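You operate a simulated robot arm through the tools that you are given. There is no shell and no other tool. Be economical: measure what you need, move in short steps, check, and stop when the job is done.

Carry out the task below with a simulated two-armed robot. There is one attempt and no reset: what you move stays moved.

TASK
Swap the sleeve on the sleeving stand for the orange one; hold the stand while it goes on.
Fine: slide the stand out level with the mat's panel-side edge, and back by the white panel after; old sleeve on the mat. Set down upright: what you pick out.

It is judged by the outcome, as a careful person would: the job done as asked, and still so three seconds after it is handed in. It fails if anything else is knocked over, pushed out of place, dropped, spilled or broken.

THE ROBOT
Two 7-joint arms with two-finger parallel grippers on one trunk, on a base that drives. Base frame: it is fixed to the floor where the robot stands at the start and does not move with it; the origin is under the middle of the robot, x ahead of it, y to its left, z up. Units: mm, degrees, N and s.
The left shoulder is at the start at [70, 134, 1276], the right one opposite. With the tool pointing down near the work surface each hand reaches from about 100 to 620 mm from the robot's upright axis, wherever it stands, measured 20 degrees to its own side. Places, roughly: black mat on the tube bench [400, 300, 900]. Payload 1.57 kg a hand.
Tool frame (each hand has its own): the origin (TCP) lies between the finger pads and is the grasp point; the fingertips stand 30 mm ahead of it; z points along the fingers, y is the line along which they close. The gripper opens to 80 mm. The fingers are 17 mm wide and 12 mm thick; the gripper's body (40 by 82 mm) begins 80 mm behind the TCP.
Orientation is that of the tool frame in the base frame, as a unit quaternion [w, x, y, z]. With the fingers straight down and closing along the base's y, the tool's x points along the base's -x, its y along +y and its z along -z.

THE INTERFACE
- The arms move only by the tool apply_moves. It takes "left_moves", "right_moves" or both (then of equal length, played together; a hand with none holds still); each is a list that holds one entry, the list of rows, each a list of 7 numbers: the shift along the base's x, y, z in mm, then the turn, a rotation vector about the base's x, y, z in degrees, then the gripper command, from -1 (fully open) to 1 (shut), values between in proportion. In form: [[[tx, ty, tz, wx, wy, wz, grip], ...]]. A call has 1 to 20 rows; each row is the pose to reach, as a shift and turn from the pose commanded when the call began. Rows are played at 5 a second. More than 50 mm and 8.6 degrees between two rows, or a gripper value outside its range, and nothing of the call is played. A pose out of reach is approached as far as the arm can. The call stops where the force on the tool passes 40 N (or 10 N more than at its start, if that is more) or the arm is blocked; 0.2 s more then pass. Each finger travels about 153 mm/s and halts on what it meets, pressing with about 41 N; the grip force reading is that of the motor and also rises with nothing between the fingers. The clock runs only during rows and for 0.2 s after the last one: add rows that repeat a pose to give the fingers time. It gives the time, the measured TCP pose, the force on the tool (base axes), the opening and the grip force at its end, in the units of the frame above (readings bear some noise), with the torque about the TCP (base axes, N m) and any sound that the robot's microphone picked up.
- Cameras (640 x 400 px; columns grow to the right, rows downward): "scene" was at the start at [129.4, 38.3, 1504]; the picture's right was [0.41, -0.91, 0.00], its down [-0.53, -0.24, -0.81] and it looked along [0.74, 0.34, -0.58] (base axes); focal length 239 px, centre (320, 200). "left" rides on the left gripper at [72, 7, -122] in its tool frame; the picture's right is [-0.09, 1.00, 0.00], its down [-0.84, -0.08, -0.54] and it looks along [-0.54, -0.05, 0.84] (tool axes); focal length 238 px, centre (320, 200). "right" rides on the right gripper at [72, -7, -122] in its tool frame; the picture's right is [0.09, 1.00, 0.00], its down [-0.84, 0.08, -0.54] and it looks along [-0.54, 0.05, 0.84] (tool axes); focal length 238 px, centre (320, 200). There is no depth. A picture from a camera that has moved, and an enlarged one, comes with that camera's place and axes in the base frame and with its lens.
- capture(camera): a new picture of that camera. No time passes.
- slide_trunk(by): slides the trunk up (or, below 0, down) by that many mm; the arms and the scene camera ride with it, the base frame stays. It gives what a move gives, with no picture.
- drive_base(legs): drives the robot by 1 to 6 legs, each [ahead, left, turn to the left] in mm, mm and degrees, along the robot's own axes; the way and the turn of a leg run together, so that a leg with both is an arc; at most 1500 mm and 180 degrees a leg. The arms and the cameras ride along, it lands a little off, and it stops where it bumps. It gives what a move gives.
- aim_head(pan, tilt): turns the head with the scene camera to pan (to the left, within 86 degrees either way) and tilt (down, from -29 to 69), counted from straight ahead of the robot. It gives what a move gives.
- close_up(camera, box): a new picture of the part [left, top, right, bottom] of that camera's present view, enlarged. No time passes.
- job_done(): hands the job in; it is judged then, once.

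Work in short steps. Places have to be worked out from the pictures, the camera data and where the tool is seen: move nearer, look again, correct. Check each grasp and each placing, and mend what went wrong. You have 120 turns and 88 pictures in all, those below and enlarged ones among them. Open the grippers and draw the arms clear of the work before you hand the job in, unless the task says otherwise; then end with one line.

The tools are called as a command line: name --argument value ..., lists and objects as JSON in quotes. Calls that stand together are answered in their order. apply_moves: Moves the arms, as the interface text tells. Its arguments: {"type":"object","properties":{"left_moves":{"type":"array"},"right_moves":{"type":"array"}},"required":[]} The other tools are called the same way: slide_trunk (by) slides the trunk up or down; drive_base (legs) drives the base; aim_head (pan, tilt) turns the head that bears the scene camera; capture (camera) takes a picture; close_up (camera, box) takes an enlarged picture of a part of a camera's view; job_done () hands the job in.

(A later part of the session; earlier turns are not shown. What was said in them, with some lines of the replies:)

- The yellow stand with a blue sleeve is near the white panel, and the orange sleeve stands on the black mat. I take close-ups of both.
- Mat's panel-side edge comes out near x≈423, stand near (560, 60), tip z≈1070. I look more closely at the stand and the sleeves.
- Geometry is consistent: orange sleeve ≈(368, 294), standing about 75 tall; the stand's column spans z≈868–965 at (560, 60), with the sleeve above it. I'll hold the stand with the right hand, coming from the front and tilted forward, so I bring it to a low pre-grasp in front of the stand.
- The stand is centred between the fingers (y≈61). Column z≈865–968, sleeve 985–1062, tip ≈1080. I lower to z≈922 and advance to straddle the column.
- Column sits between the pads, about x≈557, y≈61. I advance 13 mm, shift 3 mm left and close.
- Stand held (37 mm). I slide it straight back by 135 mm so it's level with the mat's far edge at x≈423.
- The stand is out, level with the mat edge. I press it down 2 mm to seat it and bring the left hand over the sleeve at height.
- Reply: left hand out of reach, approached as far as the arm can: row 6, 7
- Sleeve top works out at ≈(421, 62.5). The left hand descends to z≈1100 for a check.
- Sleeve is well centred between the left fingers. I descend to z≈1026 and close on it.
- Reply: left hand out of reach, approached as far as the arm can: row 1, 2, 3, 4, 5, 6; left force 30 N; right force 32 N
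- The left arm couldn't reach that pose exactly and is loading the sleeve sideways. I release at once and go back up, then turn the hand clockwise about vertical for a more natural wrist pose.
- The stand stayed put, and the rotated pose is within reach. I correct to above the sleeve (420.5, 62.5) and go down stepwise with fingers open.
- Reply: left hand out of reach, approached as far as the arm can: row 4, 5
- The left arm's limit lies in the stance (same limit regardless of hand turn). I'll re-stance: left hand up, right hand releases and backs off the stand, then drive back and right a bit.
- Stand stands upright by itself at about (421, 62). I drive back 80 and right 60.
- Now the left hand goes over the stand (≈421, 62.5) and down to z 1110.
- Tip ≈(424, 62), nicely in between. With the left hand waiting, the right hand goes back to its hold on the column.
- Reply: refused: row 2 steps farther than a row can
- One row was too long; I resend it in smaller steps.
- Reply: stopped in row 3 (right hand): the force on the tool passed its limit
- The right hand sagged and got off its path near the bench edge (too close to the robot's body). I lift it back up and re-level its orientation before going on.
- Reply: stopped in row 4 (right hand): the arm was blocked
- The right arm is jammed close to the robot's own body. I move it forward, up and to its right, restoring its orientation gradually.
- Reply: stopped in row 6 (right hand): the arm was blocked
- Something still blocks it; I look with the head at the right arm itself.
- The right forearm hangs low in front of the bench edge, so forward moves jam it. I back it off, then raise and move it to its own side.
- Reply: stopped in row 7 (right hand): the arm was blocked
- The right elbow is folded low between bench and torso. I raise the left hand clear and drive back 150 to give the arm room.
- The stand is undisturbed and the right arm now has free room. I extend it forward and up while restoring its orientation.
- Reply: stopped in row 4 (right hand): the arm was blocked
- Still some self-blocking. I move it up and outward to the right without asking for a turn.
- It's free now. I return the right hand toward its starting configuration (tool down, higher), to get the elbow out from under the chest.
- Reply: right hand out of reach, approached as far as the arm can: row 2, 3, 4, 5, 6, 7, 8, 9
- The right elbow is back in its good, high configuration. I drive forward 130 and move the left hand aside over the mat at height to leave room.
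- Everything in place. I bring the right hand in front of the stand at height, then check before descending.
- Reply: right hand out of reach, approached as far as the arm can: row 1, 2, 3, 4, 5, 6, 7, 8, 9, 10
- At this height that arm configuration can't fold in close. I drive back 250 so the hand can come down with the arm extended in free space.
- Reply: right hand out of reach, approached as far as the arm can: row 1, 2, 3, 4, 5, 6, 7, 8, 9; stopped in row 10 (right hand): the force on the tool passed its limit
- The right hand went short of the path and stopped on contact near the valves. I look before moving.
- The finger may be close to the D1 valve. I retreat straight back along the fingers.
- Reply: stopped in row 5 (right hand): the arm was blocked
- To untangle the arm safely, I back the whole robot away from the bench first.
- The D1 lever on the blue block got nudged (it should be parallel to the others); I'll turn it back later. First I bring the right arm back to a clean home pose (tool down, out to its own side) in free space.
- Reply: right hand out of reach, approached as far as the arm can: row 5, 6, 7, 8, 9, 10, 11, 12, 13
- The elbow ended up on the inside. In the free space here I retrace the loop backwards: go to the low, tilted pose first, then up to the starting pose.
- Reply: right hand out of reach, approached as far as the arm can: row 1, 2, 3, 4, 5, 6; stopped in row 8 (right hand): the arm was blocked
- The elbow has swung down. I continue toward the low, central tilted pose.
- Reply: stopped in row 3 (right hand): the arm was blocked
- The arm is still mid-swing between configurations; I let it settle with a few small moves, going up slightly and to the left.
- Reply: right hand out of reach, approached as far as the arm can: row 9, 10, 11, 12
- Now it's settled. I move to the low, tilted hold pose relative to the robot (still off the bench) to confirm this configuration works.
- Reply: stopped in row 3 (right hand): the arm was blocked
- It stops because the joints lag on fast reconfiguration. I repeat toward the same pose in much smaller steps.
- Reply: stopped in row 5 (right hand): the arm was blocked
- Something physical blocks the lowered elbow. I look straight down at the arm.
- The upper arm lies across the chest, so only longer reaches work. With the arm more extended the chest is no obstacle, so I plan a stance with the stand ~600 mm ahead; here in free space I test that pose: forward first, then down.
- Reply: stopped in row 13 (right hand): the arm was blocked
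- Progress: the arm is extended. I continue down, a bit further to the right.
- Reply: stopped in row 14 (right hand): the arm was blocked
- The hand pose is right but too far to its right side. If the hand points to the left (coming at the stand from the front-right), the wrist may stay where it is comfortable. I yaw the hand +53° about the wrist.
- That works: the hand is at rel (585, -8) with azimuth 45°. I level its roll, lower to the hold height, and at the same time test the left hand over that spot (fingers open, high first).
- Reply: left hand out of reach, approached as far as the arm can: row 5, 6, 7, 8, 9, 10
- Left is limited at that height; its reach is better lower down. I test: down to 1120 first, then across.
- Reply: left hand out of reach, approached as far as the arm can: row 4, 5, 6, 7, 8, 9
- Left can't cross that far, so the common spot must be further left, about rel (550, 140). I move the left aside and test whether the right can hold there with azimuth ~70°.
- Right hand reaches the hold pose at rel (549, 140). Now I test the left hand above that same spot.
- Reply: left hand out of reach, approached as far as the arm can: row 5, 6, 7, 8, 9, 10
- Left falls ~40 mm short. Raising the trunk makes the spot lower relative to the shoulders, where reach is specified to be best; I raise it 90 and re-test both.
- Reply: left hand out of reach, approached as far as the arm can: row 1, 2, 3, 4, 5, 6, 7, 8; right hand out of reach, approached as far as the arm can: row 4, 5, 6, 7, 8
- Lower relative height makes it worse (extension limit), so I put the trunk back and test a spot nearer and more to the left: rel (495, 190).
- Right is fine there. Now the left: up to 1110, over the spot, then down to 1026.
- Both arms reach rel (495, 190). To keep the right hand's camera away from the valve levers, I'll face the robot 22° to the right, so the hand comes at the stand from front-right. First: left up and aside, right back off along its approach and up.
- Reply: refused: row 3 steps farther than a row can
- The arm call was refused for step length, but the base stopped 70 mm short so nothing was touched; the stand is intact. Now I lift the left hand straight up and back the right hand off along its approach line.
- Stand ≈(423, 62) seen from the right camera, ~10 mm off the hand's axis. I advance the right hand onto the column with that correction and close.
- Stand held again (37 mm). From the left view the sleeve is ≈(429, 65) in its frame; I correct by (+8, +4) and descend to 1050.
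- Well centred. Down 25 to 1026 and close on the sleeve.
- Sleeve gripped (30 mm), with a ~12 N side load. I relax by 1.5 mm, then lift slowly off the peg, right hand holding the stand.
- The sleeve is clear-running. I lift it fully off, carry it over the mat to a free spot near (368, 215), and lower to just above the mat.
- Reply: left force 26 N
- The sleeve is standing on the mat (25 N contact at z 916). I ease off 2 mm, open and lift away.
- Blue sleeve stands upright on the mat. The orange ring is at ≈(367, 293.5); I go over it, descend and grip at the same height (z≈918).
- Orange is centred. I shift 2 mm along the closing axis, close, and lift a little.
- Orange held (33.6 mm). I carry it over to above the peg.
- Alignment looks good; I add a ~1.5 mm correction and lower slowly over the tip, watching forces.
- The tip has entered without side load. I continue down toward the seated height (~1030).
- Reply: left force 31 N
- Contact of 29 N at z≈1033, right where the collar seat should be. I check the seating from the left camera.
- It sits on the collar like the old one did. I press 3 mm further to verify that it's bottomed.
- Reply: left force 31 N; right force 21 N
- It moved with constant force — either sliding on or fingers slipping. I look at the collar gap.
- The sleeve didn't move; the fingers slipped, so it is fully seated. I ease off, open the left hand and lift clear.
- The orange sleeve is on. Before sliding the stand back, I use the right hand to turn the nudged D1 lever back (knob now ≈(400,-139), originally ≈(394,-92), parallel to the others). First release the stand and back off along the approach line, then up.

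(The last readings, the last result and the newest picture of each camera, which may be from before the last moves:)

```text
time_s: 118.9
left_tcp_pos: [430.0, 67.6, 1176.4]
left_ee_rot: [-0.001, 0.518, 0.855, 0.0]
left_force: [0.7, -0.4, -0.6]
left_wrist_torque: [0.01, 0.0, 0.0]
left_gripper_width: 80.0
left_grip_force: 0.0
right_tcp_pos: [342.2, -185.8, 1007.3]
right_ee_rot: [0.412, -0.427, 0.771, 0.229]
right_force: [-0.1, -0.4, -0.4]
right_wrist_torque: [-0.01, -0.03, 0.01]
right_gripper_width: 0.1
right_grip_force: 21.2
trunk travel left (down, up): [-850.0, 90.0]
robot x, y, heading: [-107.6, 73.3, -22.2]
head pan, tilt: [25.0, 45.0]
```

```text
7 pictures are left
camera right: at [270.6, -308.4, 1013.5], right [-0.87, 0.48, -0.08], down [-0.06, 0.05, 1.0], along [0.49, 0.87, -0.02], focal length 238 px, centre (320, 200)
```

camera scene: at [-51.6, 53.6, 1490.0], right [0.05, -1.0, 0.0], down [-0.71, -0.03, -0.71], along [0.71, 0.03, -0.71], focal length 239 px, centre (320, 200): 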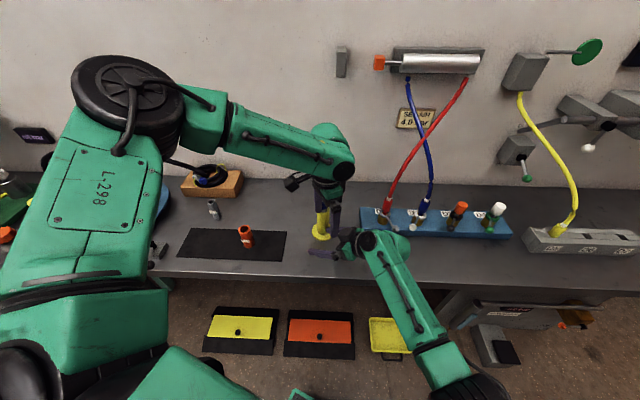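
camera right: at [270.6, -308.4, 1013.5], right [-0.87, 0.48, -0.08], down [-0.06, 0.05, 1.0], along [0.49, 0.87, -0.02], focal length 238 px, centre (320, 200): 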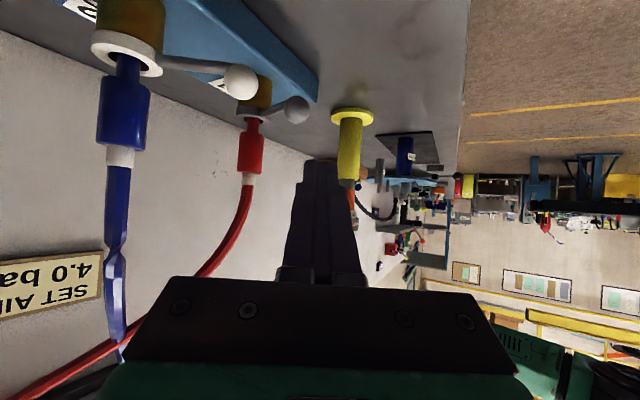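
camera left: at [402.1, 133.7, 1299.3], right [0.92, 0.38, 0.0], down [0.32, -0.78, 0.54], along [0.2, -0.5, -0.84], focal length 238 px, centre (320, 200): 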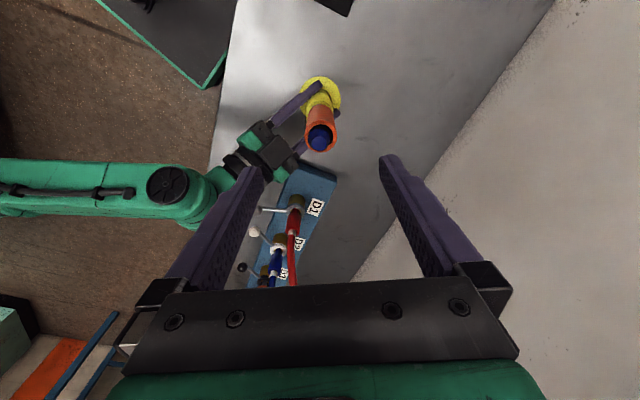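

The D1 knob is ≈(400,-139,930), D2's at (401,-198,934). I put the closed fingertips between them at the D1 knob's right side and push gently to the left about 56 mm.

apply_moves --right_moves '[[[15, -3, -20, 0, 0, 0, 1], [33, -3, -52, 0, 0, 0, 1], [33, 5, -52, 0, 0, 0, 1], [33, 12, -52, 0, 0, 0, 1], [33, 19, -52, 0, 0, 0, 1], [33, 26, -52, 0, 0, 0, 1], [32, 33, -52, 0, 0, 0, 1], [32, 40, -52, 0, 0, 0, 1], [32, 47, -52, 0, 0, 0, 1], [32, 53, -52, 0, 0, 0, 1], [32, 53, -52, 0, 0, 0, 1]]]'

close_up --camera "left" --box '[190, 60, 370, 290]'

```text
time_s: 121.3
left_tcp_pos: [430.0, 65.8, 1176.6]
left_ee_rot: [-0.002, 0.519, 0.855, 0.0]
left_force: [0.1, 0.0, -0.1]
left_wrist_torque: [0.04, 0.01, 0.0]
left_gripper_width: 79.9
left_grip_force: 0.1
right_tcp_pos: [373.4, -131.9, 955.9]
right_ee_rot: [0.413, -0.427, 0.771, 0.228]
right_force: [0.6, -0.2, 0.2]
right_wrist_torque: [0.0, 0.01, 0.0]
right_gripper_width: 0.1
right_grip_force: 22.0
trunk travel left (down, up): [-850.0, 90.0]
robot x, y, heading: [-108.9, 72.3, -22.2]
head pan, tilt: [25.0, 45.0]
```

```text
1.74 times, centred on (280, 175) of left
camera zoom: at [402.4, 133.6, 1298.9], right [0.92, 0.38, 0.0], down [0.32, -0.78, 0.54], along [0.2, -0.5, -0.84], focal length 414 px, centre (390, 244)
```

zoom: 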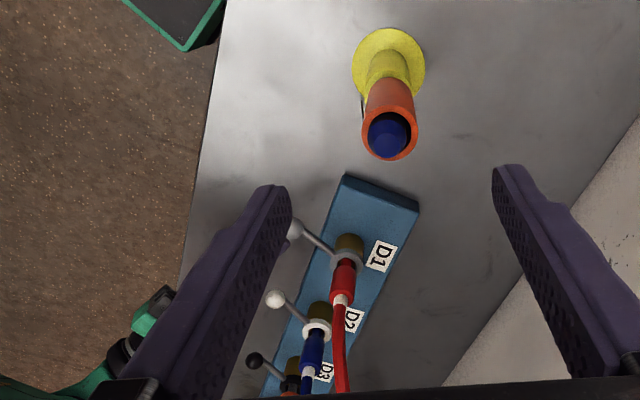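

The lever followed easily: knob now at y≈-108, and judged against D2 (spacing ~112 originally) it needs ~13 mm more. I push that and then retreat straight back and up.

apply_moves --right_moves '[[[0, 7, 0, 0, 0, 0, 1], [0, 13, 0, 0, 0, 0, 1], [0, 13, 0, 0, 0, 0, 1], [-8, -5, 10, 0, 0, 0, 1], [-25, -15, 40, 0, 0, 0, 1], [-40, -20, 80, 0, 0, 0, 1], [-50, -20, 110, 0, 0, 0, 1], [-50, -20, 110, 0, 0, 0, 1]]]'

close_up --camera "left" --box '[190, 60, 370, 290]'

```text
time_s: 123.1
left_tcp_pos: [429.1, 66.0, 1176.2]
left_ee_rot: [-0.001, 0.518, 0.856, 0.0]
left_force: [-1.2, -0.9, 0.4]
left_wrist_torque: [0.02, 0.0, 0.03]
left_gripper_width: 80.1
left_grip_force: 0.1
right_tcp_pos: [320.7, -151.8, 1065.3]
right_ee_rot: [0.413, -0.427, 0.772, 0.228]
right_force: [-0.5, 0.0, -0.1]
right_wrist_torque: [-0.03, -0.01, 0.02]
right_gripper_width: 0.0
right_grip_force: 21.5
trunk travel left (down, up): [-850.0, 90.0]
robot x, y, heading: [-110.4, 69.0, -22.4]
head pan, tilt: [25.0, 45.0]
```

```text
1.74 times, centred on (280, 175) of left
camera zoom: at [402.6, 133.7, 1298.8], right [0.92, 0.38, 0.0], down [0.32, -0.78, 0.54], along [0.2, -0.5, -0.84], focal length 414 px, centre (390, 244)
```

zoom: 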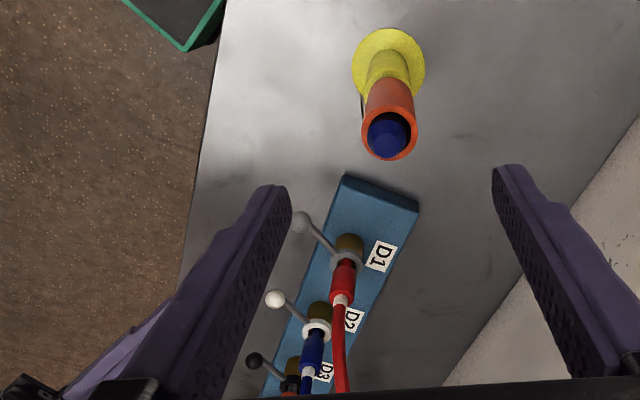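

The D1 lever is parallel to the others again. Now the left hand will take the column from the front (azimuth -20°, away from the blue sleeve) to slide the stand back. First move back and yaw at height.

apply_moves --left_moves '[[[-17, 6, 0, 0, 0, 7, -1], [-34, 12, 0, 0, 0, 14, -1], [-51, 19, 0, 0, 0, 21, -1], [-68, 25, 0, 0, 0, 28, -1], [-85, 31, 0, 0, 0, 35, -1], [-103, 38, 0, 0, 0, 42, -1], [-103, 38, 0, 0, 0, 42, -1]]]' --right_moves '[[[0, -15, 5, 0, 0, 0, 1], [0, -30, 10, 0, 0, 0, 1], [0, -45, 15, 0, 0, 0, 1], [0, -60, 20, 0, 0, 0, 1], [0, -60, 20, 0, 0, 0, 1], [0, -60, 20, 0, 0, 0, 1], [0, -60, 20, 0, 0, 0, 1]]]'

apply_moves --left_moves '[[[0, 0, -20, -1.9, -5.2, 0, -1], [0, 0, -42, -3.8, -10.3, 0, -1], [0, 0, -64, -5.6, -15.5, 0, -1], [0, 0, -86, -7.5, -20.7, 0, -1], [0, 0, -108, -9.4, -25.9, 0, -1], [0, 0, -130, -11.3, -31, 0, -1], [0, 0, -150, -13.2, -36.2, 0, -1], [0, 0, -170, -15, -41.4, 0, -1], [0, 0, -185, -16.9, -46.5, 0, -1], [0, 0, -200, -18.8, -51.7, 0, -1], [0, 0, -200, -18.8, -51.7, 0, -1]]]'

```text
time_s: 124.7
left_tcp_pos: [329.1, 102.8, 1176.2]
left_ee_rot: [-0.002, 0.176, 0.984, 0.0]
left_force: [-0.5, 0.4, 0.5]
left_wrist_torque: [-0.03, 0.01, 0.0]
left_gripper_width: 80.2
left_grip_force: 0.1
right_tcp_pos: [322.8, -211.0, 1085.5]
right_ee_rot: [0.412, -0.427, 0.772, 0.228]
right_force: [0.5, 0.0, -0.6]
right_wrist_torque: [0.02, -0.01, 0.02]
right_gripper_width: 0.0
right_grip_force: 21.3
trunk travel left (down, up): [-850.0, 90.0]
robot x, y, heading: [-107.3, 70.2, -22.2]
head pan, tilt: [25.0, 45.0]
```

```text
time_s: 127.1
left_tcp_pos: [327.3, 102.8, 974.6]
left_ee_rot: [0.454, 0.157, 0.873, -0.079]
left_force: [0.3, 0.3, -0.4]
left_wrist_torque: [0.0, -0.04, -0.04]
left_gripper_width: 79.9
left_grip_force: 0.1
left hand out of reach, approached as far as the arm can: row 3, 4, 5
right_tcp_pos: [322.9, -210.0, 1085.4]
right_ee_rot: [0.413, -0.427, 0.771, 0.228]
right_force: [0.4, -0.2, 0.1]
right_wrist_torque: [0.0, -0.01, 0.01]
right_gripper_width: 0.0
right_grip_force: 21.5
trunk travel left (down, up): [-850.0, 90.0]
robot x, y, heading: [-112.4, 70.8, -22.2]
head pan, tilt: [25.0, 45.0]
```

The left hand reached the tilted pose. I lower to z≈921 and view the stand through its camera.

apply_moves --left_moves '[[[0, 0, -20, 0, 0, 0, -1], [0, 0, -40, 0, 0, 0, -1], [0, 0, -53, 0, 0, 0, -1], [0, 0, -53, 0, 0, 0, -1]]]'

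capture --camera "left"

```text
time_s: 128.1
left_tcp_pos: [328.3, 101.6, 925.4]
left_ee_rot: [0.453, 0.157, 0.874, -0.079]
left_force: [0.6, 0.1, 0.0]
left_wrist_torque: [0.02, -0.03, -0.03]
left_gripper_width: 80.0
left_grip_force: 0.0
right_tcp_pos: [323.3, -210.5, 1085.1]
right_ee_rot: [0.413, -0.428, 0.771, 0.229]
right_force: [1.0, -0.4, -0.1]
right_wrist_torque: [0.01, -0.03, 0.01]
right_gripper_width: 0.0
right_grip_force: 21.3
trunk travel left (down, up): [-850.0, 90.0]
robot x, y, heading: [-108.7, 71.1, -22.3]
head pan, tilt: [25.0, 45.0]
```

```text
4 pictures are left
camera left: at [197.9, 158.0, 937.1], right [0.39, 0.92, 0.08], down [0.01, -0.09, 1.0], along [0.92, -0.39, -0.04], focal length 238 px, centre (320, 200)
```

left: 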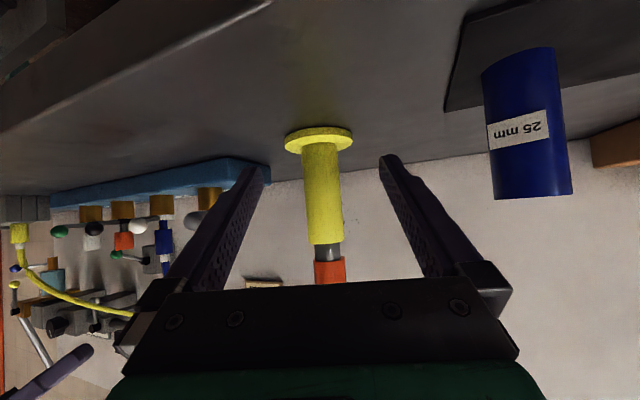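

Column centred. I advance (99, -38.5) onto it and close.

apply_moves --left_moves '[[[30, -11.5, -3, 0, 0, 0, -1], [60, -23, -3, 0, 0, 0, -1], [85, -33, -3, 0, 0, 0, -1], [99, -38.5, -3, 0, 0, 0, -1], [99, -38.5, -3, 0, 0, 0, -0.2], [99, -38.5, -3, 0, 0, 0, 0.2], [99, -38.5, -3, 0, 0, 0, 0.6], [99, -38.5, -3, 0, 0, 0, 0.6]]]'

```text
time_s: 129.9
left_tcp_pos: [425.7, 66.4, 921.7]
left_ee_rot: [0.454, 0.157, 0.873, -0.079]
left_force: [1.1, -0.7, 1.4]
left_wrist_torque: [-0.16, 0.05, 0.08]
left_gripper_width: 36.9
left_grip_force: 40.9
right_tcp_pos: [322.0, -211.5, 1085.8]
right_ee_rot: [0.413, -0.427, 0.771, 0.228]
right_force: [0.4, -0.2, 0.0]
right_wrist_torque: [0.05, 0.01, 0.01]
right_gripper_width: 0.1
right_grip_force: 20.8
trunk travel left (down, up): [-850.0, 90.0]
robot x, y, heading: [-109.9, 73.1, -22.3]
head pan, tilt: [25.0, 45.0]
```

Gripped (36.9 mm). I slide the stand back toward the panel by 134 mm.

apply_moves --left_moves '[[[10, 0, 0, 0, 0, 0, 0.6], [24, 0, 0, 0, 0, 0, 0.6], [38, 0, 0, 0, 0, 0, 0.6], [52, 0, 0, 0, 0, 0, 0.6], [66, 0, 0, 0, 0, 0, 0.6], [80, -0.5, 0, 0, 0, 0, 0.6], [94, -1, 0, 0, 0, 0, 0.6], [108, -1.5, 0, 0, 0, 0, 0.6], [122, -2, 0, 0, 0, 0, 0.6], [130, -2, 0, 0, 0, 0, 0.6], [134, -2, 0, 0, 0, 0, 0.6], [134, -2, 0, 0, 0, 0, 0.6]]]'

```text
time_s: 132.5
left_tcp_pos: [560.3, 62.9, 923.8]
left_ee_rot: [0.456, 0.157, 0.873, -0.08]
left_force: [-1.9, -0.4, 4.4]
left_wrist_torque: [-0.19, 0.19, -0.04]
left_gripper_width: 36.8
left_grip_force: 41.7
right_tcp_pos: [322.1, -211.5, 1085.2]
right_ee_rot: [0.413, -0.427, 0.771, 0.228]
right_force: [0.9, -0.5, 0.0]
right_wrist_torque: [-0.01, 0.0, 0.02]
right_gripper_width: 0.1
right_grip_force: 21.2
trunk travel left (down, up): [-850.0, 90.0]
robot x, y, heading: [-112.5, 73.9, -22.3]
head pan, tilt: [25.0, 45.0]
```

Stand is back at (560, 63) and resting on the bench. I release, back straight off and raise the hand.

apply_moves --left_moves '[[[0, 0, 0, 0, 0, 0, 0.2], [0, 0, 0, 0, 0, 0, -0.3], [0, 0, 0, 0, 0, 0, -1], [0, 0, 0, 0, 0, 0, -1], [-28, 10, 0, 0, 0, 0, -1], [-56, 20, 0, 0, 0, 0, -1], [-84, 31, 0, 0, 0, 0, -1], [-112, 41, 10, 0, 0, 0, -1], [-130, 41, 50, 0, 0, 0, -1], [-140, 41, 95, 0, 0, 0, -1], [-140, 41, 140, 0, 0, 0, -1], [-140, 41, 140, 0, 0, 0, -1]]]'

capture --camera "scene"

```text
time_s: 135.1
left_tcp_pos: [420.1, 104.8, 1059.2]
left_ee_rot: [0.454, 0.157, 0.873, -0.08]
left_force: [-0.2, -0.3, 0.1]
left_wrist_torque: [0.0, -0.02, -0.03]
left_gripper_width: 80.1
left_grip_force: 0.0
right_tcp_pos: [321.4, -211.3, 1085.4]
right_ee_rot: [0.412, -0.427, 0.771, 0.229]
right_force: [0.0, 0.3, 0.2]
right_wrist_torque: [-0.01, 0.02, 0.02]
right_gripper_width: 0.0
right_grip_force: 21.3
trunk travel left (down, up): [-850.0, 90.0]
robot x, y, heading: [-113.4, 68.3, -22.0]
head pan, tilt: [25.0, 45.0]
```

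```text
3 pictures are left
camera scene: at [17.4, 58.2, 1490.1], right [0.05, -1.0, 0.0], down [-0.71, -0.03, -0.71], along [0.71, 0.03, -0.71], focal length 239 px, centre (320, 200)
```

scene: 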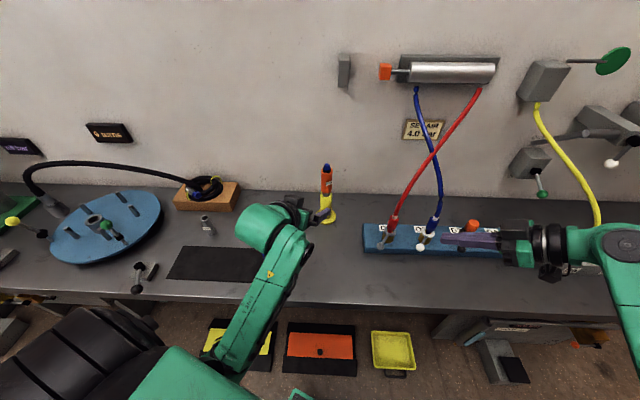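

The stand with the orange sleeve is back by the panel. I open the right gripper and drive straight back to draw both arms clear, then do a final check.

apply_moves --right_moves '[[[0, 0, 10, 0, 0, 0, 0], [0, 0, 20, 0, 0, 0, -1], [0, 0, 20, 0, 0, 0, -1]]]' --left_moves '[[[0, 0, 20, 0, 0, 0, -1], [0, 0, 40, 0, 0, 0, -1], [0, 0, 40, 0, 0, 0, -1]]]'

drive_base --legs '[[-278, -112, 0]]'

aim_head --pan 30 --tilt 32

capture --camera "scene"

```text
time_s: 135.9
left_tcp_pos: [420.1, 103.7, 1099.9]
left_ee_rot: [0.454, 0.157, 0.873, -0.08]
left_force: [-0.4, -0.4, -1.2]
left_wrist_torque: [-0.01, -0.01, 0.01]
left_gripper_width: 79.6
left_grip_force: 0.2
right_tcp_pos: [322.1, -211.3, 1105.4]
right_ee_rot: [0.413, -0.427, 0.771, 0.229]
right_force: [-0.5, 0.6, 0.6]
right_wrist_torque: [-0.03, -0.02, -0.01]
right_gripper_width: 80.0
right_grip_force: 0.0
trunk travel left (down, up): [-850.0, 90.0]
robot x, y, heading: [-106.6, 71.3, -22.1]
head pan, tilt: [25.0, 45.0]
```

```text
time_s: 137.9
left_tcp_pos: [130.1, 102.8, 1099.8]
left_ee_rot: [0.452, 0.162, 0.873, -0.082]
left_force: [0.1, -0.1, 1.0]
left_wrist_torque: [-0.01, -0.02, 0.01]
left_gripper_width: 79.8
left_grip_force: 0.1
right_tcp_pos: [26.9, -214.1, 1104.7]
right_ee_rot: [0.414, -0.422, 0.774, 0.227]
right_force: [-0.1, -0.4, 1.0]
right_wrist_torque: [0.0, -0.02, -0.01]
right_gripper_width: 80.0
right_grip_force: 0.2
trunk travel left (down, up): [-850.0, 90.0]
robot x, y, heading: [-403.1, 76.2, -23.0]
head pan, tilt: [25.0, 45.0]
```

```text
time_s: 138.6
left_tcp_pos: [128.0, 101.6, 1100.1]
left_ee_rot: [0.454, 0.163, 0.872, -0.082]
left_force: [-1.1, -0.1, 0.0]
left_wrist_torque: [-0.03, -0.02, 0.0]
left_gripper_width: 79.8
left_grip_force: 0.0
right_tcp_pos: [25.8, -213.4, 1104.9]
right_ee_rot: [0.414, -0.422, 0.774, 0.226]
right_force: [0.0, 0.1, 0.0]
right_wrist_torque: [0.01, 0.03, -0.01]
right_gripper_width: 79.9
right_grip_force: 0.1
trunk travel left (down, up): [-850.0, 90.0]
robot x, y, heading: [-400.2, 72.3, -22.9]
head pan, tilt: [30.0, 32.0]
```

```text
2 pictures are left
camera scene: at [-268.6, 68.1, 1509.5], right [0.12, -0.99, 0.0], down [-0.53, -0.06, -0.85], along [0.84, 0.1, -0.53], focal length 239 px, centre (320, 200)
```

scene: 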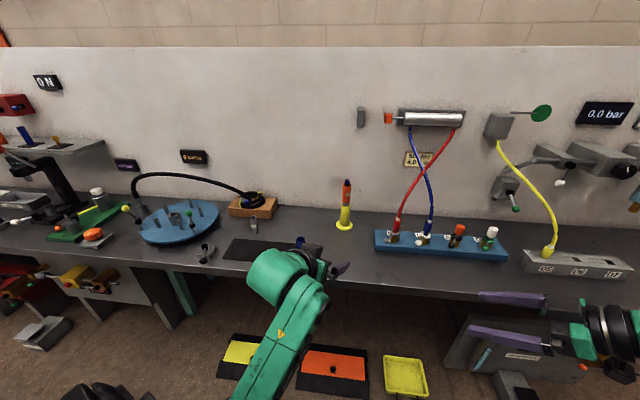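

Everything looks in order; one enlarged look confirms the stand, the blue sleeve and the valve levers.

close_up --camera "scene" --box '[220, 165, 500, 290]'

```text
2.29 times, centred on (360, 228) of scene
camera zoom: at [-268.6, 68.1, 1509.5], right [0.12, -0.99, 0.0], down [-0.53, -0.06, -0.85], along [0.84, 0.1, -0.53], focal length 547 px, centre (229, 137)
```

zoom: 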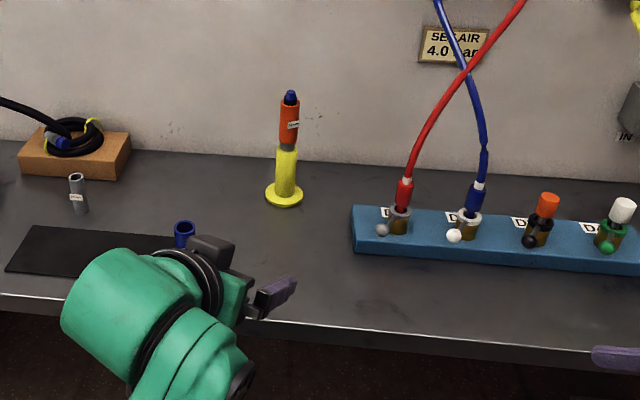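

The orange sleeve is seated on the stand by the panel, and the blue one stands upright on the mat. The levers are parallel again and the arms are clear, so I hand the job in.

job_done

```text
The job is handed in.
```

The orange sleeve is on the stand, put on while the right hand held it; the stand is back by the white panel and the blue sleeve stands upright on the mat. On the way the right hand knocked the D1 valve lever about 40° out of place. I turned it back by eye until it was parallel with the others, so its exact original angle is not confirmed.
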